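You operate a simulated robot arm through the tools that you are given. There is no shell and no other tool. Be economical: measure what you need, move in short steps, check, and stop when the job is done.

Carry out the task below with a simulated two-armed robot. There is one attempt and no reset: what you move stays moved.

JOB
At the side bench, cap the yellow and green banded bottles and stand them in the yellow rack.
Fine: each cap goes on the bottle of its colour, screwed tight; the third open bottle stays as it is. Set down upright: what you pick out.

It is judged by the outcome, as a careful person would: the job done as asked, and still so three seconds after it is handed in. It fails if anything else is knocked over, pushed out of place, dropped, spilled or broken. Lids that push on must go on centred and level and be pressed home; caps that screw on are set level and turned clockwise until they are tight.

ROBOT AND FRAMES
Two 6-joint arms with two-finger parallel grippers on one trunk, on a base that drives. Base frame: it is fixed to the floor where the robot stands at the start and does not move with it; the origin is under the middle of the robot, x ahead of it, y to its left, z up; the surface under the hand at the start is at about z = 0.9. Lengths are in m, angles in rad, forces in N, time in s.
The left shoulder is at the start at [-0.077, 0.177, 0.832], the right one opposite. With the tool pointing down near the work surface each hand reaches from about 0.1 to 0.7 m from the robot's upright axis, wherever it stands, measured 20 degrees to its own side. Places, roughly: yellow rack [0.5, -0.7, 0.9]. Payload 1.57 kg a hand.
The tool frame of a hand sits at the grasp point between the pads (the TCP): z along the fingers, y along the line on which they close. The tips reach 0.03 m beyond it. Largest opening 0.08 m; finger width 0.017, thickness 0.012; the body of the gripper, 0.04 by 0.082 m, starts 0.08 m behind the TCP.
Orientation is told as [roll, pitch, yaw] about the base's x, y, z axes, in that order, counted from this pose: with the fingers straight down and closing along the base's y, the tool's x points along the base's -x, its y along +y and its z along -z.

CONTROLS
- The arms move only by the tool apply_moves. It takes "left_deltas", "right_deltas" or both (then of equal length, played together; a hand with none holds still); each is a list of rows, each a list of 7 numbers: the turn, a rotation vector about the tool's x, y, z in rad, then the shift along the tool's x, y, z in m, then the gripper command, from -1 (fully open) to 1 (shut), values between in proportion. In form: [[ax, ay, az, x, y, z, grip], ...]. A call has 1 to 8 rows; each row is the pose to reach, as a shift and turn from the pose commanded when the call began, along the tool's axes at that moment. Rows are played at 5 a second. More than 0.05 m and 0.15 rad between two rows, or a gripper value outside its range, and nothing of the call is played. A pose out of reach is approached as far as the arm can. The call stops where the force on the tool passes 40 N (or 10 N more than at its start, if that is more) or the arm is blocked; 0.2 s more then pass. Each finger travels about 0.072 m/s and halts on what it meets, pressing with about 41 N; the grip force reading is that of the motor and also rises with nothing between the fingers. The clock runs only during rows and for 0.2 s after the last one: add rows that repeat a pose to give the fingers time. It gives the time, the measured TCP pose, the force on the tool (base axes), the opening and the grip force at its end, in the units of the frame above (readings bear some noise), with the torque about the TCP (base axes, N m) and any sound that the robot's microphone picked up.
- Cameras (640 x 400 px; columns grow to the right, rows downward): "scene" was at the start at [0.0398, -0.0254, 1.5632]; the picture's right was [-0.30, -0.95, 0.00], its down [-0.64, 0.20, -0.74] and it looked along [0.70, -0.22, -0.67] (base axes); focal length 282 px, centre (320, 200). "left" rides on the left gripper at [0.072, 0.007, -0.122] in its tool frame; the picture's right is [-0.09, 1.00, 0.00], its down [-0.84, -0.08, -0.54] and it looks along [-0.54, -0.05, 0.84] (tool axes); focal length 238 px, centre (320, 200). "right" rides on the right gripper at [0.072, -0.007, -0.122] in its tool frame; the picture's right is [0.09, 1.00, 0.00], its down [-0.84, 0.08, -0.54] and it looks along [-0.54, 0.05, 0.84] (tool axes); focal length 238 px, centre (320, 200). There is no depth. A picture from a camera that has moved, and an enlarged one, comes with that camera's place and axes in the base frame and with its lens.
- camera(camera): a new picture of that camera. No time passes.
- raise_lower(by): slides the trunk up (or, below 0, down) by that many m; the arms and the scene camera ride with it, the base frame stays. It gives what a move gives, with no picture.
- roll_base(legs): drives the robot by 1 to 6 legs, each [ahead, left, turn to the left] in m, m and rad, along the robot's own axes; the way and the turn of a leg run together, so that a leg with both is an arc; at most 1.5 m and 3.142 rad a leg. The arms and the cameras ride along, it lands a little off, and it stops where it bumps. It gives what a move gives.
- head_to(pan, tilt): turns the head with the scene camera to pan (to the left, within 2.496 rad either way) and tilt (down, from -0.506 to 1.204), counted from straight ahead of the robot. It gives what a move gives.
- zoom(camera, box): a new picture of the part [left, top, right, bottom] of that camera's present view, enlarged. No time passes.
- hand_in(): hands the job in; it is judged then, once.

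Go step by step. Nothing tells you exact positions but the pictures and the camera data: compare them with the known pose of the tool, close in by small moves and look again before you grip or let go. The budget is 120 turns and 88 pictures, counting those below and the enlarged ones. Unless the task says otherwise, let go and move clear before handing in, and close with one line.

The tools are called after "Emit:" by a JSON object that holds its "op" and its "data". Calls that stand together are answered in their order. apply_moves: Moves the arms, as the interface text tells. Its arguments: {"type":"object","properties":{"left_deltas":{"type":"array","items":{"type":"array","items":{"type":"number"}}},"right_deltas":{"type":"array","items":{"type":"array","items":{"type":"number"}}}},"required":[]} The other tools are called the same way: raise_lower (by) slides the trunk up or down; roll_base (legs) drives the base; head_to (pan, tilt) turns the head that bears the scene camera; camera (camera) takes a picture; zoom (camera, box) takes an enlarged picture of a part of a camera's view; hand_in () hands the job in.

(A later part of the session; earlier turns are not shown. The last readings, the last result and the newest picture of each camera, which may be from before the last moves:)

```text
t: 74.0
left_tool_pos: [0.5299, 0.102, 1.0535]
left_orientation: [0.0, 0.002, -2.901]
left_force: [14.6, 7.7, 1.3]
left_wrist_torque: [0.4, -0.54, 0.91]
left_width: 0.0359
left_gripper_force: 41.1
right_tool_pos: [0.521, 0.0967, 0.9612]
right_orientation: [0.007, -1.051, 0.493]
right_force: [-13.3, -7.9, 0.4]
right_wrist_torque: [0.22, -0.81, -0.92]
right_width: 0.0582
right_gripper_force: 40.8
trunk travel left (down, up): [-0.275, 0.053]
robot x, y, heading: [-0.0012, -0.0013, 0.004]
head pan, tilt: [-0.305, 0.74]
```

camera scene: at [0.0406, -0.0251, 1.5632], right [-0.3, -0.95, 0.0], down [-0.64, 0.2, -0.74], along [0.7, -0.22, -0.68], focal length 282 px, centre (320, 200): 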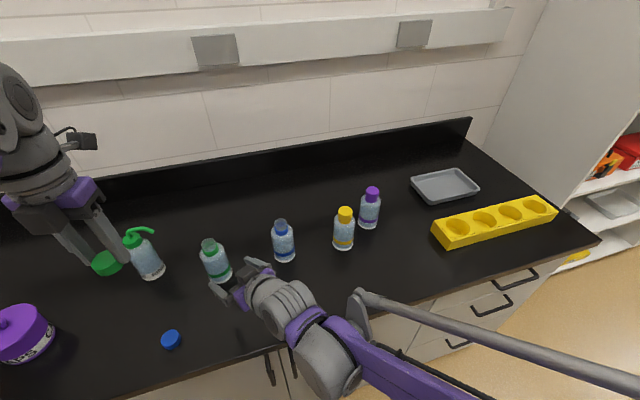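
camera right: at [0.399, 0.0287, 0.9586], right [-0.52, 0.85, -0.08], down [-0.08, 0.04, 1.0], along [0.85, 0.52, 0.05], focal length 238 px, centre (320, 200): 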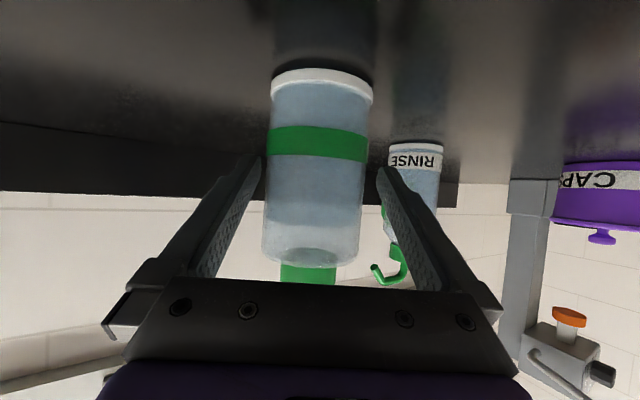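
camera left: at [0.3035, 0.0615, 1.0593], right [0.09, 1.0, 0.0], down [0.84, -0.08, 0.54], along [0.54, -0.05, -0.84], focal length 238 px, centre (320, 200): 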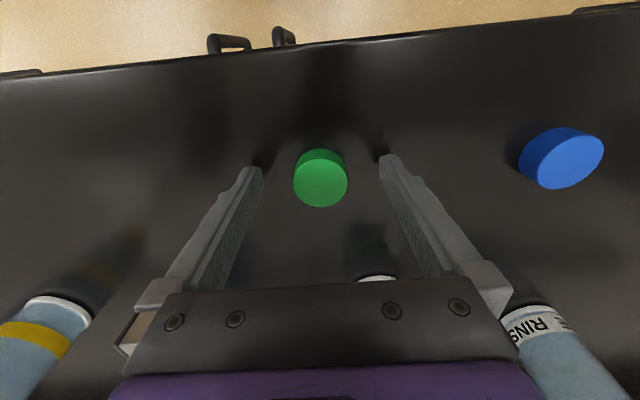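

The torque slipped from its peak, so the green cap is tight. I release the left hand, lift it and start unwinding.

Emit:
{"op": "apply_moves", "data": {"left_deltas": [[0, 0, 0, 0, 0, 0, 0.2], [0, 0, 0, 0, 0, 0, -0.5], [0, 0, 0, 0, 0, 0, -0.5], [0, 0, -0.1, 0, 0, -0.04, -0.5], [0, 0, -0.24, 0, 0, -0.08, -0.5], [0, 0, -0.38, 0, 0, -0.12, -0.5], [0, 0, -0.52, 0, 0, -0.14, -0.5], [0, 0, -0.66, 0, 0, -0.15, -0.5]]}}

Emit:
{"op": "apply_moves", "data": {"left_deltas": [[0, 0, -0.14, 0, 0, 0, -1], [0, 0, -0.28, 0, 0, 0, -1], [0, 0, -0.42, 0, 0, 0, -1], [0, 0, -0.56, 0, 0, 0, -1], [0, 0, -0.671, 0, 0, 0, -1], [0, 0, -0.671, 0, 0, 0, -1], [0, 0, -0.671, 0, 0, 0, -1], [0, 0, -0.671, 0, 0, 0, -1]], "right_deltas": [[0, 0, 0, 0, 0, 0, 0], [0, 0, 0, 0, 0, 0, -1], [0, 0, 0, 0, 0, 0, -1], [0, 0, 0, 0, 0, 0, -1], [0, 0, 0, 0, 0, -0.03, -1], [0, 0, 0, 0, 0, -0.07, -1], [0, 0, 0, 0, 0, -0.11, -1], [0, 0, 0, 0, 0, -0.13, -1]]}}

Emit:
{"op": "camera", "data": {"camera": "scene"}}

```text
t: 75.8
left_tool_pos: [0.5258, 0.1022, 1.2018]
left_orientation: [-0.001, 0.0, -2.239]
left_force: [0.9, 0.0, -0.5]
left_wrist_torque: [-0.01, 0.01, 0.01]
left_width: 0.0602
left_gripper_force: 0.1
left hand out of reach, approached as far as the arm can: row 8
right_tool_pos: [0.5215, 0.098, 0.9623]
right_orientation: [0.005, -1.051, 0.491]
right_force: [-0.2, -0.3, 0.8]
right_wrist_torque: [-0.09, 0.05, 0.04]
right_width: 0.058
right_gripper_force: 41.3
trunk travel left (down, up): [-0.275, 0.053]
robot x, y, heading: [0.0004, -0.0016, 0.001]
head pan, tilt: [-0.305, 0.74]
```

```text
t: 77.6
left_tool_pos: [0.5269, 0.1019, 1.2011]
left_orientation: [-0.001, -0.003, -1.567]
left_force: [0.1, 0.2, 0.4]
left_wrist_torque: [-0.01, 0.01, 0.03]
left_width: 0.0799
left_gripper_force: 0.1
right_tool_pos: [0.4225, 0.0434, 1.0251]
right_orientation: [0.007, -1.05, 0.493]
right_force: [0.0, 0.4, 0.1]
right_wrist_torque: [-0.01, -0.01, -0.03]
right_width: 0.0801
right_gripper_force: 0.1
trunk travel left (down, up): [-0.275, 0.053]
robot x, y, heading: [0.0027, -0.0018, -0.001]
head pan, tilt: [-0.305, 0.74]
```

```text
36 pictures are left
camera scene: at [0.0395, -0.0254, 1.5632], right [-0.3, -0.95, 0.0], down [-0.64, 0.2, -0.74], along [0.7, -0.22, -0.67], focal length 282 px, centre (320, 200)
```

scene: 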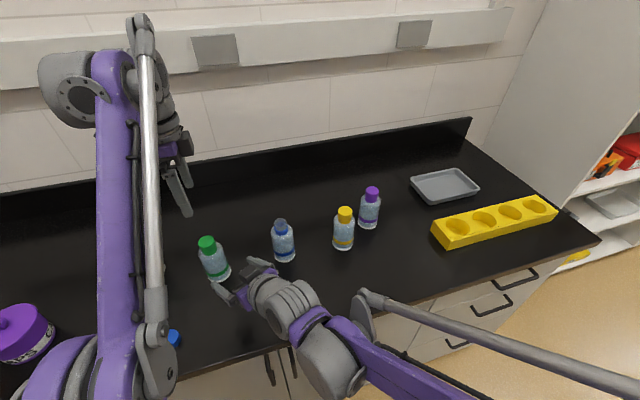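

Both bottles are capped and upright, and the rack's four wells run along y near x 0.46, from y -0.58 to -0.89. I bring the right hand upright and away while the left starts down over the green bottle.

Emit:
{"op": "apply_moves", "data": {"right_deltas": [[0, 0.131, 0, -0.0103, -0.0064, -0.0196, -1], [0, 0.262, 0, -0.0206, -0.0128, -0.0393, -1], [0, 0.393, 0, -0.0309, -0.0191, -0.0589, -1], [0, 0.524, 0, -0.0412, -0.0255, -0.0785, -1], [0, 0.655, 0, -0.0514, -0.0319, -0.0981, -1], [0, 0.786, 0, -0.0617, -0.0383, -0.1178, -1], [0, 0.917, 0, -0.072, -0.0446, -0.1374, -1], [0, 1.05, 0, -0.0823, -0.051, -0.157, -1]], "left_deltas": [[0, 0, 0, 0, 0.001, 0, -1], [0, 0, 0, 0, 0.001, 0, -1], [0, 0, 0, 0, 0.001, 0.02, -1], [0, 0, 0, 0, 0.001, 0.04, -1], [0, 0, 0, 0, 0.001, 0.06, -1], [0, 0, 0, 0, 0.001, 0.08, -1], [0, 0, 0, 0, 0.001, 0.1, -1], [0, 0, 0, 0, 0.001, 0.1, -1]]}}

Emit:
{"op": "camera", "data": {"camera": "left"}}

```text
t: 79.4
left_tool_pos: [0.5281, 0.1021, 1.1005]
left_orientation: [-0.001, -0.002, -1.568]
left_force: [0.6, -0.7, -0.8]
left_wrist_torque: [-0.01, 0.01, 0.0]
left_width: 0.08
left_gripper_force: 0.2
right_tool_pos: [0.3624, -0.047, 1.1742]
right_orientation: [0.006, 0.002, 0.498]
right_force: [-0.2, 0.0, 0.2]
right_wrist_torque: [-0.03, -0.02, -0.04]
right_width: 0.0796
right_gripper_force: 0.0
trunk travel left (down, up): [-0.275, 0.053]
robot x, y, heading: [-0.003, -0.0016, 0.001]
head pan, tilt: [-0.305, 0.74]
```

```text
35 pictures are left
camera left: at [0.5348, 0.1729, 1.2226], right [1.0, -0.09, 0.0], down [-0.08, -0.84, 0.54], along [-0.05, -0.54, -0.84], focal length 238 px, centre (320, 200)
```

left: 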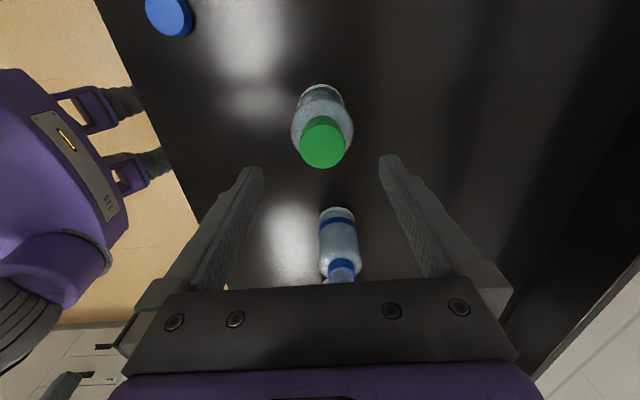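

The cap is centred across the fingers; I go down a bit and recheck along the other axis.

Emit:
{"op": "apply_moves", "data": {"left_deltas": [[0, 0, 0, 0, 0, 0.03, -1], [0, 0, 0, 0, 0, 0.06, -1], [0, 0, 0, 0, 0, 0.06, -1]]}}

Emit:
{"op": "zoom", "data": {"camera": "left", "box": [200, 80, 440, 260]}}

```text
t: 80.2
left_tool_pos: [0.526, 0.102, 1.0422]
left_orientation: [-0.001, -0.002, -1.568]
left_force: [-0.9, -1.0, 0.9]
left_wrist_torque: [0.01, -0.01, -0.02]
left_width: 0.0801
left_gripper_force: 0.0
right_tool_pos: [0.3618, -0.0471, 1.1753]
right_orientation: [0.004, -0.001, 0.496]
right_force: [-0.4, 0.1, 1.0]
right_wrist_torque: [-0.01, 0.01, 0.01]
right_width: 0.0801
right_gripper_force: 0.2
trunk travel left (down, up): [-0.275, 0.053]
robot x, y, heading: [0.0018, 0.0022, -0.001]
head pan, tilt: [-0.305, 0.74]
```

```text
2.22 times, centred on (320, 170) of left
camera zoom: at [0.5324, 0.1734, 1.1647], right [1.0, -0.09, 0.0], down [-0.08, -0.84, 0.54], along [-0.05, -0.54, -0.84], focal length 530 px, centre (320, 267)
```

zoom: 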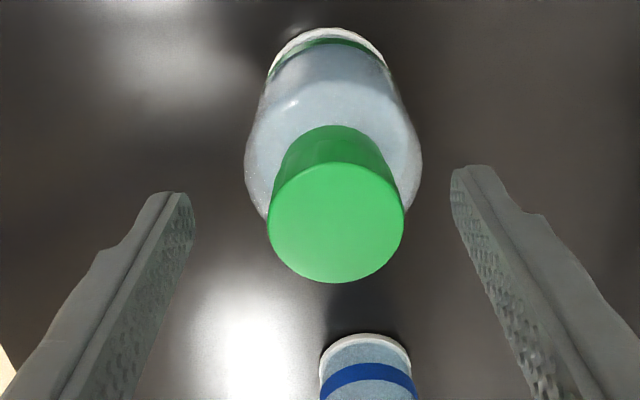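

The bottle is about 4.5 mm further along both axes. I shift, go down to grip height and close.

Emit:
{"op": "apply_moves", "data": {"left_deltas": [[0, 0, 0, 0.0045, 0.0045, 0, -1], [0, 0, 0, 0.0045, 0.0045, 0.03, -1], [0, 0, 0, 0.0045, 0.0045, 0.057, -1], [0, 0, 0, 0.0045, 0.0045, 0.057, -1], [0, 0, 0, 0.0045, 0.0045, 0.057, 0.2], [0, 0, 0, 0.0045, 0.0045, 0.057, 1], [0, 0, 0, 0.0045, 0.0045, 0.057, 1], [0, 0, 0, 0.0045, 0.0045, 0.057, 1]], "right_deltas": [[0, 0, -0.134, 0, 0, 0, -1], [0, 0, -0.268, 0, 0, 0, -1], [0, 0, -0.402, 0, 0, 0, -1], [0, 0, -0.536, 0, 0, 0, -1], [0, 0, -0.67, 0, 0, 0, -1], [0, 0, -0.804, 0, 0, 0, -1], [0, 0, -0.938, 0, 0, 0, -1], [0, 0, -1.073, 0, 0, 0, -1]]}}

Emit:
{"op": "zoom", "data": {"camera": "scene", "box": [140, 160, 300, 290]}}

```text
t: 82.0
left_tool_pos: [0.53, 0.1067, 0.9855]
left_orientation: [0.0, -0.001, -1.567]
left_force: [0.1, -0.3, 0.2]
left_wrist_torque: [-0.01, 0.0, 0.0]
left_width: 0.0593
left_gripper_force: 40.5
right_tool_pos: [0.3619, -0.0473, 1.174]
right_orientation: [0.0, -0.002, 1.573]
right_force: [-0.4, 0.5, -0.4]
right_wrist_torque: [0.01, 0.0, 0.03]
right_width: 0.0798
right_gripper_force: 0.0
trunk travel left (down, up): [-0.275, 0.053]
robot x, y, heading: [0.0006, 0.0026, 0.007]
head pan, tilt: [-0.305, 0.74]
```

```text
3.08 times, centred on (220, 225) of scene
camera zoom: at [0.04, -0.0253, 1.5631], right [-0.3, -0.95, 0.0], down [-0.64, 0.2, -0.74], along [0.7, -0.22, -0.68], focal length 869 px, centre (628, 123)
```

zoom: 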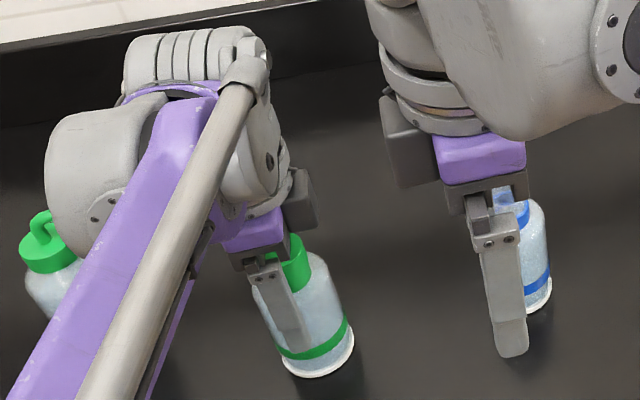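

The green bottle is gripped. I bring the right hand above the yellow bottle.

Emit:
{"op": "apply_moves", "data": {"right_deltas": [[0, 0, 0, 0.029, -0.024, 0, -1], [0, 0, 0, 0.058, -0.048, 0, -1], [0, 0, 0, 0.087, -0.072, 0, -1], [0, 0, 0, 0.116, -0.096, 0.02, -1], [0, 0, 0, 0.145, -0.12, 0.05, -1], [0, 0, 0, 0.174, -0.144, 0.08, -1], [0, 0, 0, 0.203, -0.167, 0.11, -1], [0, 0, 0, 0.203, -0.167, 0.13, -1]]}}

Emit:
{"op": "zoom", "data": {"camera": "right", "box": [200, 80, 440, 260]}}

```text
t: 83.8
left_tool_pos: [0.5303, 0.1061, 0.9861]
left_orientation: [0.0, -0.003, -1.569]
left_force: [-0.1, -0.3, 0.6]
left_wrist_torque: [0.02, -0.01, 0.0]
left_width: 0.0591
left_gripper_force: 41.3
right_tool_pos: [0.531, -0.251, 1.0423]
right_orientation: [-0.001, -0.003, 1.571]
right_force: [0.9, 0.2, 0.2]
right_wrist_torque: [0.02, 0.01, 0.0]
right_width: 0.08
right_gripper_force: 0.1
trunk travel left (down, up): [-0.275, 0.053]
robot x, y, heading: [0.0013, 0.0017, 0.003]
head pan, tilt: [-0.305, 0.74]
```

```text
2.22 times, centred on (320, 170) of right
camera zoom: at [0.5375, -0.3213, 1.1634], right [-1.0, -0.09, 0.0], down [-0.08, 0.84, 0.54], along [-0.05, 0.54, -0.84], focal length 530 px, centre (320, 267)
```

zoom: 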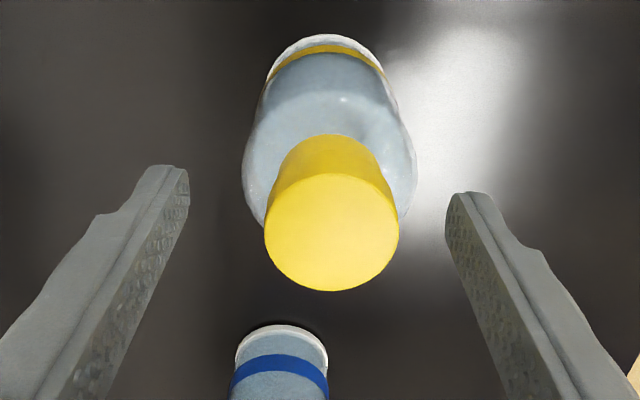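

The yellow bottle is about 3 mm off along each axis. I correct, lower and grip it.

Emit:
{"op": "apply_moves", "data": {"right_deltas": [[0, 0, 0, 0.003, 0.0025, 0, -1], [0, 0, 0, 0.003, 0.0025, 0.03, -1], [0, 0, 0, 0.003, 0.0025, 0.057, -1], [0, 0, 0, 0.003, 0.0025, 0.057, -1], [0, 0, 0, 0.003, 0.0025, 0.057, 0.2], [0, 0, 0, 0.003, 0.0025, 0.057, 1], [0, 0, 0, 0.003, 0.0025, 0.057, 1], [0, 0, 0, 0.003, 0.0025, 0.057, 1]]}}

Emit:
{"op": "apply_moves", "data": {"right_deltas": [[0, 0, 0, 0, 0, -0.02, 1], [0, 0, 0, 0, 0, -0.06, 1], [0, 0, 0, 0, 0, -0.1, 1], [0, 0, 0, 0, 0, -0.14, 1], [0, 0, 0, 0, 0, -0.16, 1], [0, 0, 0, 0, 0, -0.18, 1]], "left_deltas": [[0, 0, 0, 0, 0, -0.02, 1], [0, 0, 0, 0, 0, -0.06, 1], [0, 0, 0, 0, 0, -0.1, 1], [0, 0, 0, 0, 0, -0.14, 1], [0, 0, 0, 0, 0, -0.16, 1], [0, 0, 0, 0, 0, -0.18, 1]]}}

Emit:
{"op": "camera", "data": {"camera": "scene"}}

```text
t: 85.6
left_tool_pos: [0.5296, 0.1065, 0.9856]
left_orientation: [0.0, -0.002, -1.568]
left_force: [0.2, 1.0, -0.1]
left_wrist_torque: [0.03, -0.05, -0.01]
left_width: 0.0593
left_gripper_force: 41.1
right_tool_pos: [0.5302, -0.2496, 0.9858]
right_orientation: [0.0, -0.003, 1.572]
right_force: [-0.2, -0.4, 0.5]
right_wrist_torque: [0.0, -0.02, 0.04]
right_width: 0.0589
right_gripper_force: 41.2
trunk travel left (down, up): [-0.275, 0.053]
robot x, y, heading: [-0.0011, -0.0015, -0.003]
head pan, tilt: [-0.305, 0.74]
```

```text
t: 87.0
left_tool_pos: [0.5317, 0.1072, 1.165]
left_orientation: [-0.001, -0.001, -1.569]
left_force: [0.5, -0.1, -2.4]
left_wrist_torque: [-0.01, 0.0, -0.03]
left_width: 0.0593
left_gripper_force: 41.4
right_tool_pos: [0.5285, -0.2518, 1.166]
right_orientation: [0.001, -0.003, 1.571]
right_force: [-0.8, -0.1, -2.4]
right_wrist_torque: [0.0, -0.01, -0.02]
right_width: 0.0588
right_gripper_force: 40.7
trunk travel left (down, up): [-0.275, 0.053]
robot x, y, heading: [-0.0026, -0.0033, 0.005]
head pan, tilt: [-0.305, 0.74]
```

```text
31 pictures are left
camera scene: at [0.0403, -0.0255, 1.5631], right [-0.3, -0.95, 0.0], down [-0.64, 0.2, -0.74], along [0.7, -0.22, -0.68], focal length 282 px, centre (320, 200)
```

scene: 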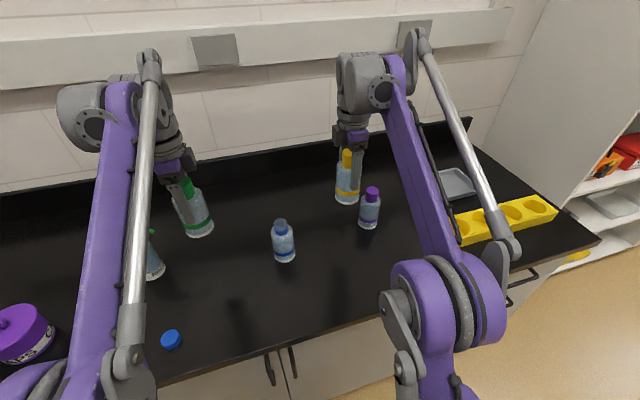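

Both bottles are lifted clear of everything on the bench. I drive 0.55 m to the right, sideways along the bench.

Emit:
{"op": "roll_base", "data": {"legs": [[0, -0.3, 0], [0, -0.25, 0]]}}

Emit:
{"op": "head_to", "data": {"pan": -0.2, "tilt": 0.85}}

Emit:
{"op": "camera", "data": {"camera": "scene"}}

```text
t: 92.6
left_tool_pos: [0.5325, -0.4416, 1.1655]
left_orientation: [0.0, 0.001, -1.563]
left_force: [0.4, 0.6, -2.4]
left_wrist_torque: [0.04, -0.01, 0.02]
left_width: 0.059
left_gripper_force: 41.0
right_tool_pos: [0.5335, -0.7998, 1.1657]
right_orientation: [-0.001, -0.003, 1.576]
right_force: [-0.4, 0.1, -2.1]
right_wrist_torque: [-0.02, 0.03, -0.01]
right_width: 0.0586
right_gripper_force: 41.4
trunk travel left (down, up): [-0.275, 0.053]
robot x, y, heading: [0.0018, -0.5494, 0.001]
head pan, tilt: [-0.305, 0.74]
```

```text
t: 93.3
left_tool_pos: [0.5327, -0.4407, 1.1648]
left_orientation: [-0.001, 0.0, -1.565]
left_force: [-0.3, 0.2, -3.1]
left_wrist_torque: [0.04, -0.03, -0.01]
left_width: 0.0594
left_gripper_force: 41.3
right_tool_pos: [0.5325, -0.8005, 1.1658]
right_orientation: [0.0, -0.004, 1.577]
right_force: [0.2, -0.5, -2.3]
right_wrist_torque: [0.01, 0.0, -0.01]
right_width: 0.0587
right_gripper_force: 40.7
trunk travel left (down, up): [-0.275, 0.053]
robot x, y, heading: [0.0003, -0.5529, 0.002]
head pan, tilt: [-0.201, 0.85]
```

```text
30 pictures are left
camera scene: at [0.0391, -0.5673, 1.5543], right [-0.19, -0.98, 0.0], down [-0.74, 0.15, -0.66], along [0.65, -0.13, -0.75], focal length 282 px, centre (320, 200)
```

scene: 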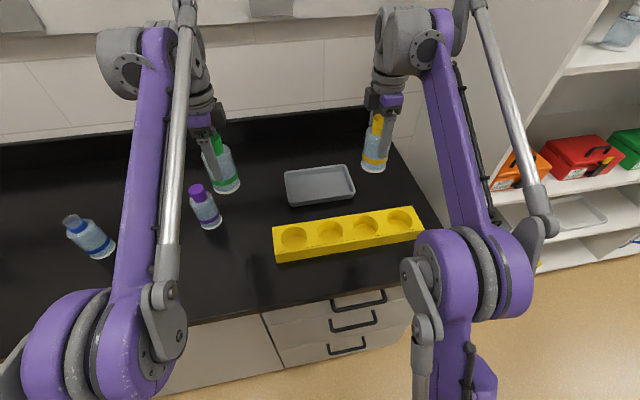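

Both bottles came along safely, and the wells now lie at about x 0.46, y -0.58 to -0.87. I zoom on the rack to get its height and the wells.

Emit:
{"op": "zoom", "data": {"camera": "scene", "box": [260, 170, 440, 280]}}

Emit:
{"op": "camera", "data": {"camera": "right"}}

```text
3.56 times, centred on (350, 225) of scene
camera zoom: at [0.0391, -0.5673, 1.5543], right [-0.19, -0.98, 0.0], down [-0.74, 0.15, -0.66], along [0.65, -0.13, -0.75], focal length 1004 px, centre (213, 111)
```

zoom: 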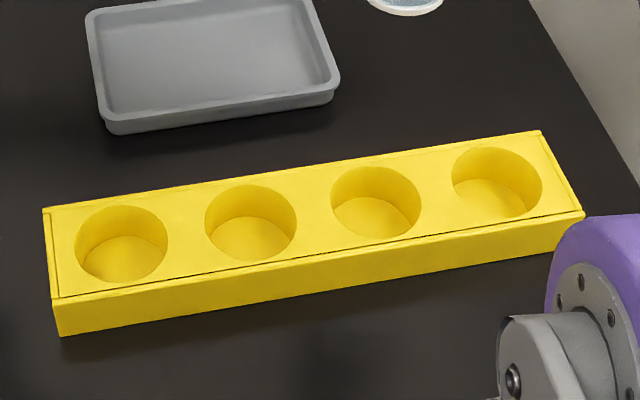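

```text
28 pictures are left
camera right: at [0.5405, -0.8709, 1.2871], right [-1.0, -0.1, 0.0], down [-0.08, 0.83, 0.54], along [-0.05, 0.54, -0.84], focal length 238 px, centre (320, 200)
```

right: 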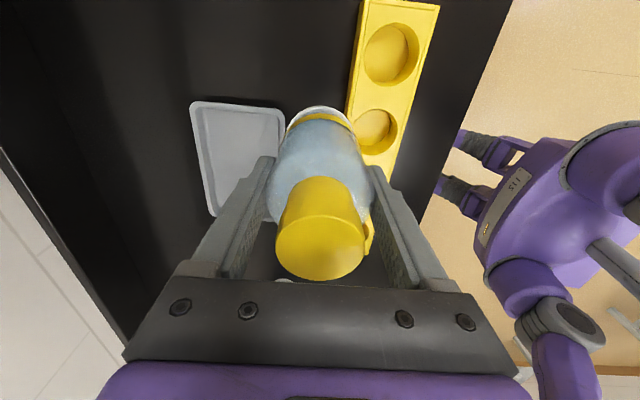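

The wells are about 0.07 wide and the rack top is near z 0.938. The third well is at about (0.457,-0.777) and the first at (0.459,-0.582). I hover the yellow bottle over the third well.

Emit:
{"op": "apply_moves", "data": {"right_deltas": [[0, 0, 0, -0.008, 0.025, 0, 1], [0, 0, 0, -0.016, 0.05, 0.02, 1], [0, 0, 0, -0.0235, 0.0755, 0.05, 1], [0, 0, 0, -0.0235, 0.0755, 0.09, 1], [0, 0, 0, -0.0235, 0.0755, 0.112, 1], [0, 0, 0, -0.0235, 0.0755, 0.112, 1]]}}

Emit:
{"op": "zoom", "data": {"camera": "scene", "box": [300, 140, 440, 240]}}

Emit:
{"op": "camera", "data": {"camera": "right"}}

```text
t: 94.7
left_tool_pos: [0.5332, -0.4401, 1.1657]
left_orientation: [0.001, -0.001, -1.565]
left_force: [-0.2, 0.0, -2.0]
left_wrist_torque: [0.0, 0.03, 0.01]
left_width: 0.0596
left_gripper_force: 40.8
right_tool_pos: [0.4554, -0.7789, 1.055]
right_orientation: [-0.001, -0.004, 1.577]
right_force: [0.1, -0.6, -2.7]
right_wrist_torque: [-0.01, 0.01, -0.03]
right_width: 0.0586
right_gripper_force: 41.3
trunk travel left (down, up): [-0.275, 0.053]
robot x, y, heading: [0.0032, -0.5533, 0.002]
head pan, tilt: [-0.201, 0.85]
```

```text
4.00 times, centred on (370, 190) of scene
camera zoom: at [0.0388, -0.5671, 1.5543], right [-0.19, -0.98, 0.0], down [-0.74, 0.15, -0.66], along [0.65, -0.13, -0.75], focal length 1130 px, centre (120, 240)
```

zoom: 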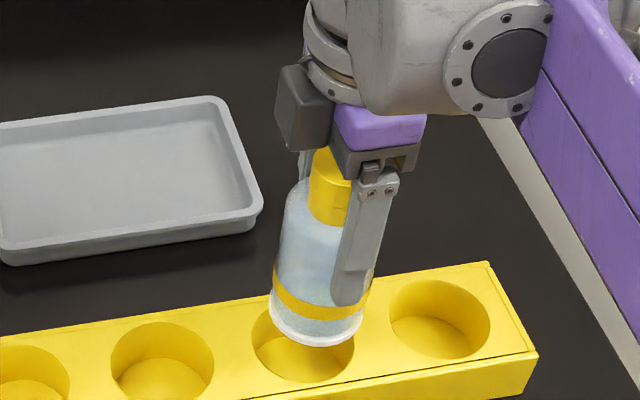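

```text
26 pictures are left
camera right: at [0.4638, -0.8497, 1.1756], right [-1.0, -0.1, 0.0], down [-0.08, 0.83, 0.54], along [-0.05, 0.54, -0.84], focal length 238 px, centre (320, 200)
```

right: 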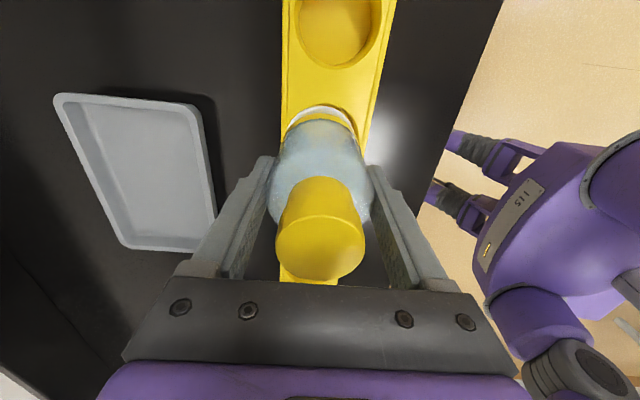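

The bottle needs to go about 5 mm to the left to line up with the third well. I shift, lower to just above the rack and check.

Emit:
{"op": "apply_moves", "data": {"right_deltas": [[0, 0, 0, -0.005, 0, 0.008, 1], [0, 0, 0, -0.005, 0, 0.018, 1], [0, 0, 0, -0.005, 0, 0.024, 1], [0, 0, 0, -0.005, 0, 0.024, 1]]}}

Emit:
{"op": "zoom", "data": {"camera": "scene", "box": [320, 180, 420, 250]}}

```text
t: 95.7
left_tool_pos: [0.5344, -0.4395, 1.1643]
left_orientation: [0.001, -0.001, -1.564]
left_force: [-0.2, 0.2, -2.9]
left_wrist_torque: [0.0, 0.01, 0.01]
left_width: 0.0594
left_gripper_force: 41.1
right_tool_pos: [0.4567, -0.7717, 1.0321]
right_orientation: [0.0, -0.004, 1.576]
right_force: [0.5, -0.7, -1.8]
right_wrist_torque: [0.02, 0.01, -0.01]
right_width: 0.0589
right_gripper_force: 40.4
trunk travel left (down, up): [-0.275, 0.053]
robot x, y, heading: [0.0021, -0.5524, 0.011]
head pan, tilt: [-0.201, 0.85]
```

```text
5.71 times, centred on (370, 215) of scene
camera zoom: at [0.039, -0.5672, 1.5543], right [-0.19, -0.98, 0.0], down [-0.74, 0.15, -0.66], along [0.65, -0.13, -0.75], focal length 1614 px, centre (34, 114)
```

zoom: 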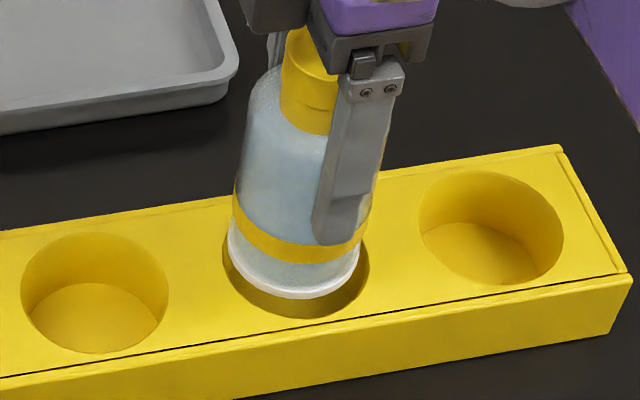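

The bottle is nicely over the well. I lower it in small steps, feeling for the floor.

Emit:
{"op": "apply_moves", "data": {"right_deltas": [[0, 0, 0, 0.001, 0, 0.008, 1], [0, 0, 0, 0.001, 0, 0.016, 1], [0, 0, 0, 0.001, 0, 0.022, 1], [0, 0, 0, 0.001, 0, 0.026, 1], [0, 0, 0, 0.001, 0, 0.026, 1]]}}

Emit:
{"op": "zoom", "data": {"camera": "scene", "box": [320, 180, 420, 250]}}

```text
t: 96.9
left_tool_pos: [0.5334, -0.4414, 1.1663]
left_orientation: [-0.001, 0.0, -1.565]
left_force: [0.2, -0.2, -2.4]
left_wrist_torque: [0.0, 0.0, 0.0]
left_width: 0.0593
left_gripper_force: 40.3
right_tool_pos: [0.4552, -0.7715, 1.0043]
right_orientation: [0.002, -0.004, 1.576]
right_force: [-6.7, -0.3, -4.0]
right_wrist_torque: [0.03, 0.55, -0.07]
right_width: 0.0581
right_gripper_force: 41.0
trunk travel left (down, up): [-0.275, 0.053]
robot x, y, heading: [0.0013, -0.5517, 0.007]
head pan, tilt: [-0.201, 0.85]
```

```text
5.71 times, centred on (370, 215) of scene
camera zoom: at [0.038, -0.5672, 1.5543], right [-0.19, -0.98, 0.0], down [-0.74, 0.15, -0.66], along [0.65, -0.13, -0.75], focal length 1614 px, centre (34, 114)
```

zoom: 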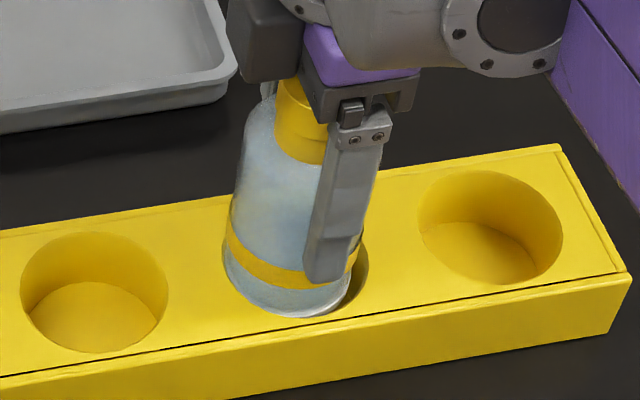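

The bottle is in the well but hugging the left side, so I centre it by 3 mm and continue down.

Emit:
{"op": "apply_moves", "data": {"right_deltas": [[0, 0, 0, 0.0015, 0.0004, 0, 1], [0, 0, 0, 0.003, 0.0008, 0, 1], [0, 0, 0, 0.003, 0.0008, 0.003, 1], [0, 0, 0, 0.003, 0.0008, 0.006, 1], [0, 0, 0, 0.003, 0.0008, 0.008, 1], [0, 0, 0, 0.003, 0.0008, 0.008, 1]]}}

```text
t: 98.3
left_tool_pos: [0.5329, -0.4408, 1.166]
left_orientation: [-0.002, -0.001, -1.564]
left_force: [0.6, 0.3, -1.6]
left_wrist_torque: [-0.02, 0.0, 0.03]
left_width: 0.0592
left_gripper_force: 40.8
right_tool_pos: [0.4546, -0.7753, 0.9948]
right_orientation: [-0.001, -0.004, 1.576]
right_force: [-4.0, -0.6, -1.7]
right_wrist_torque: [-0.02, 0.18, -0.02]
right_width: 0.0583
right_gripper_force: 40.8
trunk travel left (down, up): [-0.275, 0.053]
robot x, y, heading: [-0.0017, -0.5528, 0.009]
head pan, tilt: [-0.201, 0.85]
```

Still no floor contact, so I continue down slowly.

Emit:
{"op": "apply_moves", "data": {"right_deltas": [[0, 0, 0, 0, 0.0004, 0.002, 1], [0, 0, 0, 0, 0.0004, 0.004, 1], [0, 0, 0, 0, 0.0004, 0.005, 1], [0, 0, 0, 0, 0.0004, 0.005, 1]]}}

Emit:
{"op": "zoom", "data": {"camera": "scene", "box": [320, 180, 420, 250]}}

```text
t: 99.3
left_tool_pos: [0.5314, -0.4403, 1.1654]
left_orientation: [0.0, -0.001, -1.563]
left_force: [-0.1, -0.2, -2.5]
left_wrist_torque: [-0.01, -0.03, -0.01]
left_width: 0.0589
left_gripper_force: 40.9
right_tool_pos: [0.4552, -0.775, 0.9917]
right_orientation: [0.001, -0.004, 1.577]
right_force: [-9.2, 0.4, 1.2]
right_wrist_torque: [0.03, 0.45, -0.05]
right_width: 0.0584
right_gripper_force: 40.9
trunk travel left (down, up): [-0.275, 0.053]
robot x, y, heading: [0.0039, -0.5536, -0.001]
head pan, tilt: [-0.201, 0.85]
```

```text
5.71 times, centred on (370, 215) of scene
camera zoom: at [0.0373, -0.5669, 1.5544], right [-0.19, -0.98, 0.0], down [-0.74, 0.15, -0.66], along [0.65, -0.13, -0.75], focal length 1614 px, centre (34, 114)
```

zoom: 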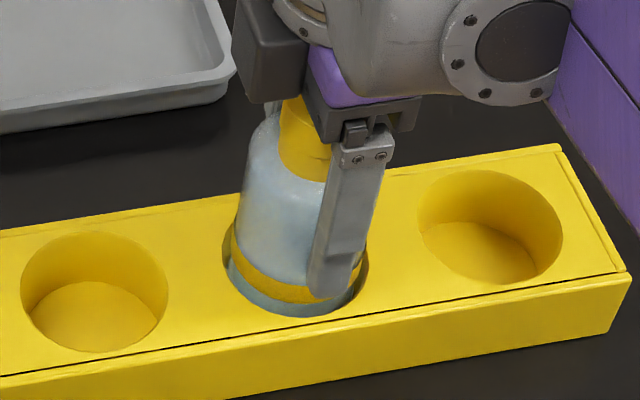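

The side force says the bottle touches the far wall, so I move 1 mm nearer and continue down.

Emit:
{"op": "apply_moves", "data": {"right_deltas": [[0, 0, 0, 0, 0.0015, 0, 1], [0, 0, 0, 0, 0.0015, 0.002, 1], [0, 0, 0, 0, 0.0015, 0.003, 1], [0, 0, 0, 0, 0.0015, 0.004, 1], [0, 0, 0, 0, 0.0015, 0.004, 1]]}}

```text
t: 100.5
left_tool_pos: [0.5324, -0.4401, 1.1658]
left_orientation: [0.0, -0.001, -1.564]
left_force: [0.5, 0.0, -2.0]
left_wrist_torque: [0.01, 0.01, 0.0]
left_width: 0.059
left_gripper_force: 41.2
right_tool_pos: [0.4555, -0.7761, 0.9877]
right_orientation: [0.001, -0.004, 1.576]
right_force: [0.1, -1.6, -2.6]
right_wrist_torque: [0.02, 0.02, 0.04]
right_width: 0.0583
right_gripper_force: 40.8
trunk travel left (down, up): [-0.275, 0.053]
robot x, y, heading: [0.0034, -0.5508, 0.002]
head pan, tilt: [-0.201, 0.85]
```

It is free now and nearly at bench height. I go down the last few millimetres.

Emit:
{"op": "apply_moves", "data": {"right_deltas": [[0, 0, 0, 0, 0, 0.001, 1], [0, 0, 0, 0, 0, 0.002, 1], [0, 0, 0, 0, 0, 0.003, 1], [0, 0, 0, 0, 0, 0.003, 1]]}}

```text
t: 101.5
left_tool_pos: [0.5326, -0.4412, 1.1644]
left_orientation: [0.001, -0.003, -1.565]
left_force: [-1.2, 0.2, -2.3]
left_wrist_torque: [0.04, -0.02, 0.02]
left_width: 0.0591
left_gripper_force: 40.9
right_tool_pos: [0.455, -0.7741, 0.9844]
right_orientation: [0.0, -0.002, 1.576]
right_force: [-0.4, 0.5, -2.9]
right_wrist_torque: [-0.02, 0.01, -0.02]
right_width: 0.058
right_gripper_force: 40.9
trunk travel left (down, up): [-0.275, 0.053]
robot x, y, heading: [0.0004, -0.5493, 0.005]
head pan, tilt: [-0.201, 0.85]
```

It still hangs on the hand, so I lower a little further.

Emit:
{"op": "apply_moves", "data": {"right_deltas": [[0, 0, 0, 0, 0, 0.001, 1], [0, 0, 0, 0, 0, 0.002, 1], [0, 0, 0, 0, 0, 0.003, 1], [0, 0, 0, 0, 0, 0.004, 1], [0, 0, 0, 0, 0, 0.004, 1]]}}

Emit:
{"op": "zoom", "data": {"camera": "scene", "box": [320, 160, 420, 250]}}

```text
t: 102.7
left_tool_pos: [0.5322, -0.44, 1.1653]
left_orientation: [-0.001, -0.002, -1.563]
left_force: [-0.2, -0.1, -2.7]
left_wrist_torque: [-0.01, -0.01, 0.01]
left_width: 0.0593
left_gripper_force: 40.6
right_tool_pos: [0.4543, -0.7757, 0.981]
right_orientation: [-0.001, -0.001, 1.576]
right_force: [3.6, -3.6, 24.7]
right_wrist_torque: [-0.92, -0.16, 0.14]
right_width: 0.0582
right_gripper_force: 42.0
trunk travel left (down, up): [-0.275, 0.053]
robot x, y, heading: [0.0016, -0.5489, 0.004]
head pan, tilt: [-0.201, 0.85]
```

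```text
4.44 times, centred on (370, 205) of scene
camera zoom: at [0.0377, -0.5666, 1.5545], right [-0.19, -0.98, 0.0], down [-0.74, 0.15, -0.66], along [0.65, -0.13, -0.75], focal length 1255 px, centre (98, 178)
```

zoom: 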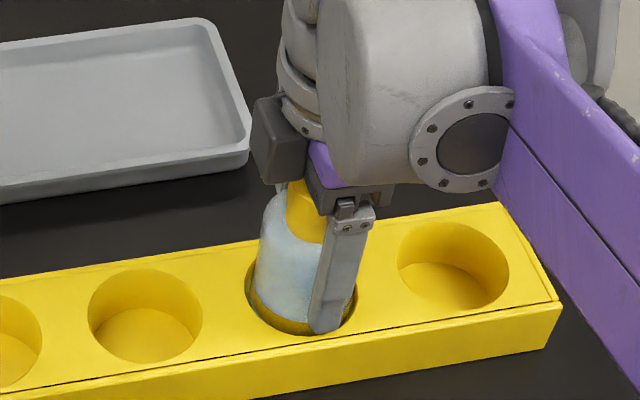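

The bottle has reached the well floor. I ease off, open the hand and lift away.

Emit:
{"op": "apply_moves", "data": {"right_deltas": [[0, 0, 0, 0, 0, -0.001, 1], [0, 0, 0, 0, 0, -0.001, 0.2], [0, 0, 0, 0, 0, -0.001, -1], [0, 0, 0, 0, 0, -0.001, -1], [0, 0, 0, 0, 0, -0.001, -1], [0, 0, 0, 0, 0, -0.03, -1], [0, 0, 0, 0, 0, -0.07, -1], [0, 0, 0, 0, 0, -0.11, -1]]}}

Emit:
{"op": "apply_moves", "data": {"right_deltas": [[0, 0, 0, 0.03, 0, -0.03, -1], [0, 0, 0, 0.06, 0, -0.06, -1], [0, 0, 0, 0.09, 0, -0.09, -1], [0, 0, 0, 0.12, 0, -0.1, -1]]}}

Emit:
{"op": "zoom", "data": {"camera": "scene", "box": [260, 130, 440, 270]}}

```text
t: 104.5
left_tool_pos: [0.5339, -0.4404, 1.1655]
left_orientation: [0.0, -0.003, -1.564]
left_force: [1.1, -0.5, -3.4]
left_wrist_torque: [-0.01, 0.01, -0.02]
left_width: 0.0591
left_gripper_force: 41.2
right_tool_pos: [0.4559, -0.7766, 1.0892]
right_orientation: [0.0, -0.005, 1.576]
right_force: [-0.6, 0.1, -0.4]
right_wrist_torque: [0.01, 0.0, 0.0]
right_width: 0.0799
right_gripper_force: 0.0
trunk travel left (down, up): [-0.275, 0.053]
robot x, y, heading: [0.0029, -0.5524, 0.004]
head pan, tilt: [-0.201, 0.85]
```

```text
t: 105.5
left_tool_pos: [0.5332, -0.4406, 1.1659]
left_orientation: [0.001, -0.001, -1.565]
left_force: [0.1, 0.3, -2.1]
left_wrist_torque: [0.05, -0.02, 0.01]
left_width: 0.0592
left_gripper_force: 41.3
right_tool_pos: [0.4559, -0.8957, 1.1905]
right_orientation: [0.001, -0.005, 1.578]
right_force: [0.6, 0.1, -0.5]
right_wrist_torque: [0.0, 0.03, 0.02]
right_width: 0.08
right_gripper_force: 0.0
trunk travel left (down, up): [-0.275, 0.053]
robot x, y, heading: [0.0016, -0.549, 0.006]
head pan, tilt: [-0.201, 0.85]
```

```text
2.86 times, centred on (350, 200) of scene
camera zoom: at [0.0391, -0.5681, 1.5543], right [-0.19, -0.98, 0.0], down [-0.74, 0.15, -0.66], along [0.65, -0.13, -0.75], focal length 807 px, centre (234, 200)
```

zoom: 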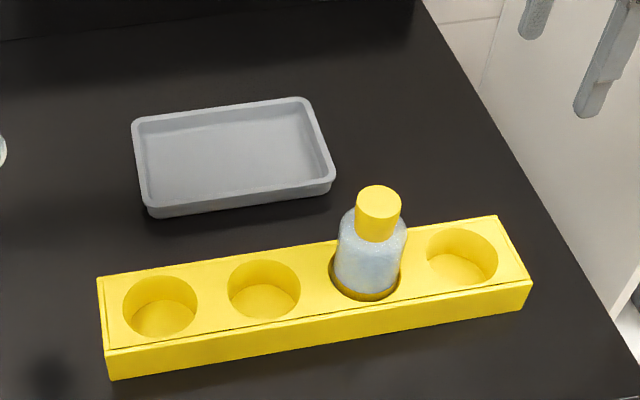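

The yellow bottle stands upright in the third well and the rack has not moved. I now hover the green bottle over the first well at about (0.457,-0.582).

Emit:
{"op": "apply_moves", "data": {"left_deltas": [[0, 0, 0, -0.035, -0.019, 0, 1], [0, 0, 0, -0.07, -0.038, 0, 1], [0, 0, 0, -0.105, -0.057, 0.01, 1], [0, 0, 0, -0.1415, -0.076, 0.04, 1], [0, 0, 0, -0.1415, -0.076, 0.08, 1], [0, 0, 0, -0.1415, -0.076, 0.115, 1], [0, 0, 0, -0.1415, -0.076, 0.134, 1], [0, 0, 0, -0.1415, -0.076, 0.134, 1]]}}

Emit:
{"op": "zoom", "data": {"camera": "scene", "box": [250, 190, 350, 260]}}

```text
refused: row 4 steps farther than a row can; nothing moved
```

```text
5.71 times, centred on (300, 225) of scene
camera zoom: at [0.0391, -0.5681, 1.5543], right [-0.19, -0.98, 0.0], down [-0.74, 0.15, -0.66], along [0.65, -0.13, -0.75], focal length 1614 px, centre (434, 57)
```

zoom: 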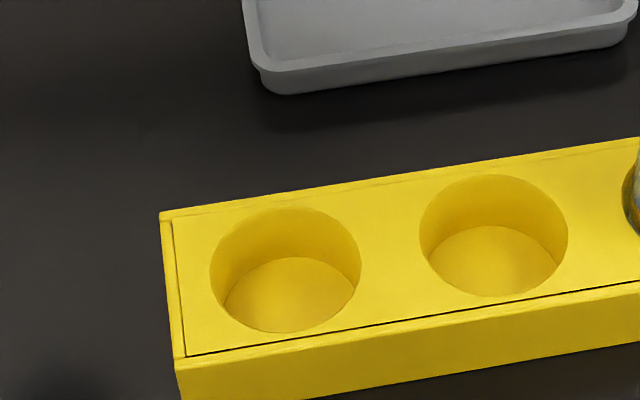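

That step was too large, so I replay the move with smaller ones.

Emit:
{"op": "apply_moves", "data": {"left_deltas": [[0, 0, 0, -0.035, -0.019, 0, 1], [0, 0, 0, -0.07, -0.038, 0, 1], [0, 0, 0, -0.105, -0.057, 0.005, 1], [0, 0, 0, -0.1415, -0.076, 0.02, 1], [0, 0, 0, -0.1415, -0.076, 0.06, 1], [0, 0, 0, -0.1415, -0.076, 0.105, 1], [0, 0, 0, -0.1415, -0.076, 0.13, 1], [0, 0, 0, -0.1415, -0.076, 0.13, 1]]}}

Emit:
{"op": "zoom", "data": {"camera": "scene", "box": [250, 190, 350, 260]}}

```text
t: 107.3
left_tool_pos: [0.4588, -0.5841, 1.0348]
left_orientation: [0.002, -0.002, -1.563]
left_force: [-0.4, -0.1, -3.0]
left_wrist_torque: [0.01, 0.0, 0.03]
left_width: 0.0592
left_gripper_force: 40.9
right_tool_pos: [0.4546, -0.8959, 1.1901]
right_orientation: [0.001, -0.003, 1.577]
right_force: [-0.3, 0.5, -0.2]
right_wrist_torque: [-0.01, -0.02, -0.02]
right_width: 0.08
right_gripper_force: 0.1
trunk travel left (down, up): [-0.275, 0.053]
robot x, y, heading: [0.0004, -0.5523, 0.002]
head pan, tilt: [-0.201, 0.85]
```

```text
5.71 times, centred on (300, 225) of scene
camera zoom: at [0.0387, -0.5671, 1.5543], right [-0.19, -0.98, 0.0], down [-0.74, 0.15, -0.66], along [0.65, -0.13, -0.75], focal length 1614 px, centre (434, 57)
```

zoom: 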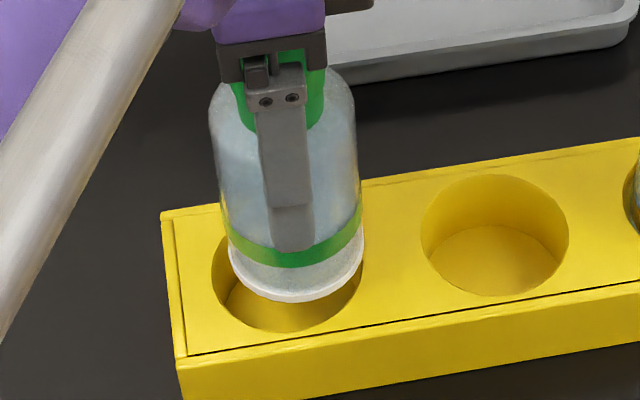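

The bottle should go about 3 mm to the left. I shift and lower into the well.

Emit:
{"op": "apply_moves", "data": {"left_deltas": [[0, 0, 0, 0.003, -0.0005, 0, 1], [0, 0, 0, 0.003, -0.0005, 0.006, 1], [0, 0, 0, 0.003, -0.0005, 0.012, 1], [0, 0, 0, 0.003, -0.0005, 0.017, 1], [0, 0, 0, 0.003, -0.0005, 0.02, 1], [0, 0, 0, 0.003, -0.0005, 0.02, 1]]}}

Emit:
{"op": "zoom", "data": {"camera": "scene", "box": [250, 190, 350, 260]}}

```text
t: 108.7
left_tool_pos: [0.4555, -0.5802, 1.0158]
left_orientation: [0.001, -0.001, -1.564]
left_force: [1.3, -1.3, 30.9]
left_wrist_torque: [-0.17, -1.04, -0.01]
left_width: 0.0591
left_gripper_force: 40.4
right_tool_pos: [0.4531, -0.8953, 1.1913]
right_orientation: [-0.003, -0.005, 1.577]
right_force: [0.4, -0.2, -0.5]
right_wrist_torque: [0.0, -0.04, 0.0]
right_width: 0.0799
right_gripper_force: 0.0
trunk travel left (down, up): [-0.275, 0.053]
robot x, y, heading: [0.0041, -0.5519, 0.006]
head pan, tilt: [-0.201, 0.85]
```

```text
5.71 times, centred on (300, 225) of scene
camera zoom: at [0.0361, -0.5672, 1.5545], right [-0.19, -0.98, 0.0], down [-0.74, 0.15, -0.66], along [0.65, -0.13, -0.75], focal length 1614 px, centre (434, 57)
```

zoom: 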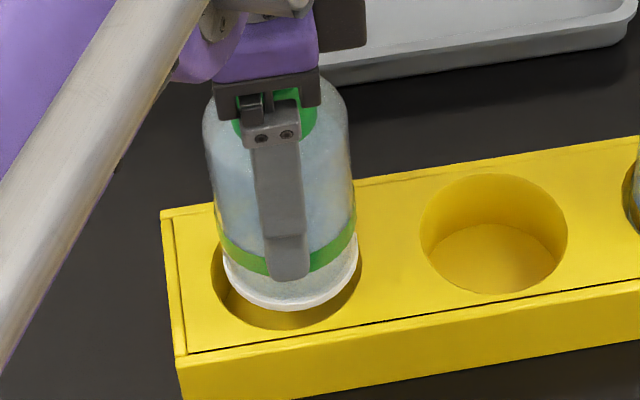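

The bottle's far edge caught the far lip of the well. I lift off, shift 5 mm nearer and 2 mm left, and lower again.

Emit:
{"op": "apply_moves", "data": {"left_deltas": [[0, 0, 0, 0, 0, -0.006, 1], [0, 0, 0, 0.001, -0.0025, -0.009, 1], [0, 0, 0, 0.002, -0.005, -0.009, 1], [0, 0, 0, 0.002, -0.005, -0.009, 1]]}}

Emit:
{"op": "zoom", "data": {"camera": "scene", "box": [250, 190, 350, 260]}}

```text
t: 109.7
left_tool_pos: [0.4525, -0.5785, 1.0243]
left_orientation: [0.0, 0.0, -1.563]
left_force: [0.0, 0.6, -1.7]
left_wrist_torque: [0.02, -0.01, 0.01]
left_width: 0.059
left_gripper_force: 40.8
right_tool_pos: [0.4544, -0.895, 1.1911]
right_orientation: [0.0, -0.004, 1.577]
right_force: [0.0, -1.1, -0.1]
right_wrist_torque: [0.03, 0.01, 0.03]
right_width: 0.08
right_gripper_force: 0.1
trunk travel left (down, up): [-0.275, 0.053]
robot x, y, heading: [0.0021, -0.5504, 0.004]
head pan, tilt: [-0.201, 0.85]
```

```text
5.71 times, centred on (300, 225) of scene
camera zoom: at [0.0388, -0.5671, 1.5543], right [-0.19, -0.98, 0.0], down [-0.74, 0.15, -0.66], along [0.65, -0.13, -0.75], focal length 1614 px, centre (434, 57)
```

zoom: 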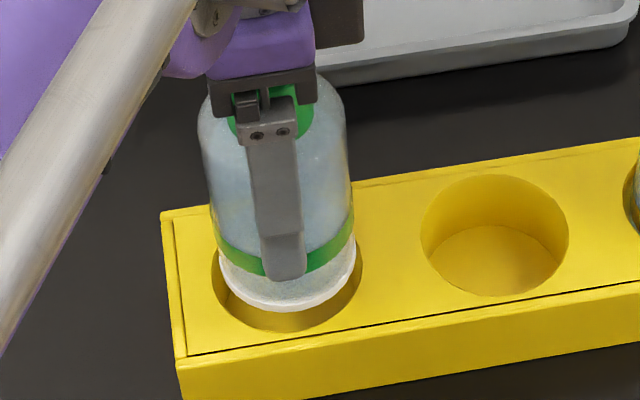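

The bottle slid up in the grip by about a centimetre, but it is upright and now lines up with the well. I lower gently, watching the force.

Emit:
{"op": "apply_moves", "data": {"left_deltas": [[0, 0, 0, 0, 0, 0.006, 1], [0, 0, 0, 0, 0, 0.011, 1], [0, 0, 0, 0, 0, 0.015, 1], [0, 0, 0, 0, 0, 0.015, 1]]}}

Emit:
{"op": "zoom", "data": {"camera": "scene", "box": [250, 190, 350, 260]}}

```text
t: 110.7
left_tool_pos: [0.4537, -0.5781, 1.0092]
left_orientation: [0.001, 0.001, -1.563]
left_force: [0.3, 0.4, -1.7]
left_wrist_torque: [-0.03, 0.01, -0.01]
left_width: 0.0591
left_gripper_force: 40.7
right_tool_pos: [0.4544, -0.8949, 1.1896]
right_orientation: [0.001, -0.004, 1.575]
right_force: [-0.9, -0.2, -0.6]
right_wrist_torque: [0.01, -0.03, 0.03]
right_width: 0.0797
right_gripper_force: 0.1
trunk travel left (down, up): [-0.275, 0.053]
robot x, y, heading: [0.0027, -0.5482, 0.007]
head pan, tilt: [-0.201, 0.85]
```

```text
5.71 times, centred on (300, 225) of scene
camera zoom: at [0.0388, -0.5671, 1.5543], right [-0.19, -0.98, 0.0], down [-0.74, 0.15, -0.66], along [0.65, -0.13, -0.75], focal length 1614 px, centre (434, 57)
```

zoom: 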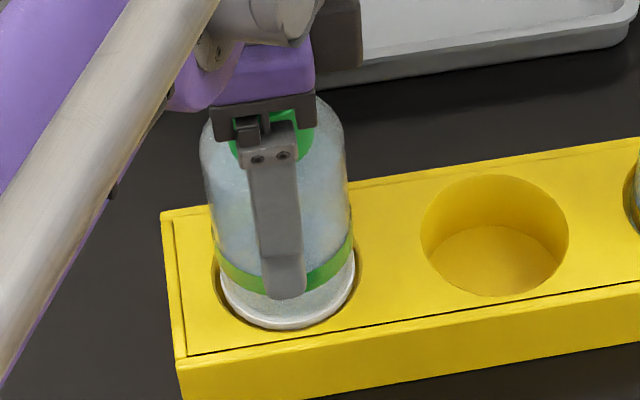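

The bottle is entering the well cleanly. I continue down, watching that the fingertips stay above the rack.

Emit:
{"op": "apply_moves", "data": {"left_deltas": [[0, 0, 0, 0, 0, 0.006, 1], [0, 0, 0, 0, 0, 0.012, 1], [0, 0, 0, 0, 0, 0.018, 1], [0, 0, 0, 0, 0, 0.023, 1], [0, 0, 0, 0, 0, 0.023, 1]]}}

Emit:
{"op": "zoom", "data": {"camera": "scene", "box": [250, 190, 350, 260]}}

```text
t: 111.9
left_tool_pos: [0.4533, -0.5774, 0.9867]
left_orientation: [0.0, -0.002, -1.564]
left_force: [-0.7, -0.5, -2.8]
left_wrist_torque: [0.04, 0.03, 0.02]
left_width: 0.0591
left_gripper_force: 40.7
right_tool_pos: [0.4545, -0.8953, 1.1899]
right_orientation: [0.0, -0.002, 1.576]
right_force: [-0.6, 0.0, 0.1]
right_wrist_torque: [0.02, -0.01, 0.01]
right_width: 0.0799
right_gripper_force: 0.1
trunk travel left (down, up): [-0.275, 0.053]
robot x, y, heading: [0.0002, -0.556, 0.006]
head pan, tilt: [-0.201, 0.85]
```

```text
5.71 times, centred on (300, 225) of scene
camera zoom: at [0.0388, -0.5671, 1.5543], right [-0.19, -0.98, 0.0], down [-0.74, 0.15, -0.66], along [0.65, -0.13, -0.75], focal length 1614 px, centre (434, 57)
```

zoom: 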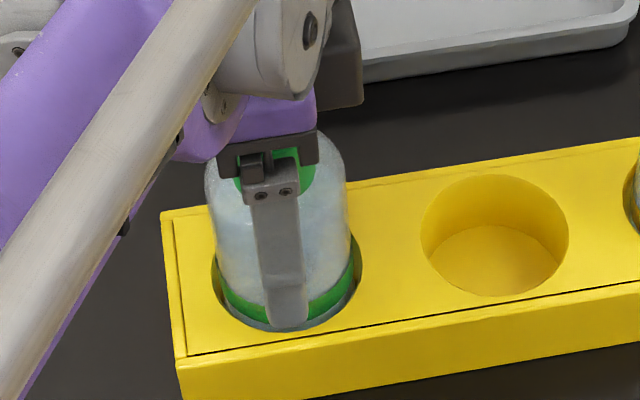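

Still free and hanging. I lower in small steps towards the floor.

Emit:
{"op": "apply_moves", "data": {"left_deltas": [[0, 0, 0, 0, 0, 0.003, 1], [0, 0, 0, 0, 0, 0.006, 1], [0, 0, 0, 0, 0, 0.009, 1], [0, 0, 0, 0, 0, 0.011, 1], [0, 0, 0, 0, 0, 0.011, 1]]}}

```text
t: 113.1
left_tool_pos: [0.4526, -0.5782, 0.976]
left_orientation: [0.001, -0.003, -1.563]
left_force: [4.3, 0.6, 25.0]
left_wrist_torque: [0.18, 0.38, -0.06]
left_width: 0.0592
left_gripper_force: 40.5
right_tool_pos: [0.4539, -0.8947, 1.191]
right_orientation: [0.001, -0.003, 1.576]
right_force: [0.1, -0.6, 0.2]
right_wrist_torque: [0.02, 0.03, -0.01]
right_width: 0.0801
right_gripper_force: 0.0
trunk travel left (down, up): [-0.275, 0.053]
robot x, y, heading: [0.0035, -0.5502, 0.004]
head pan, tilt: [-0.201, 0.85]
```

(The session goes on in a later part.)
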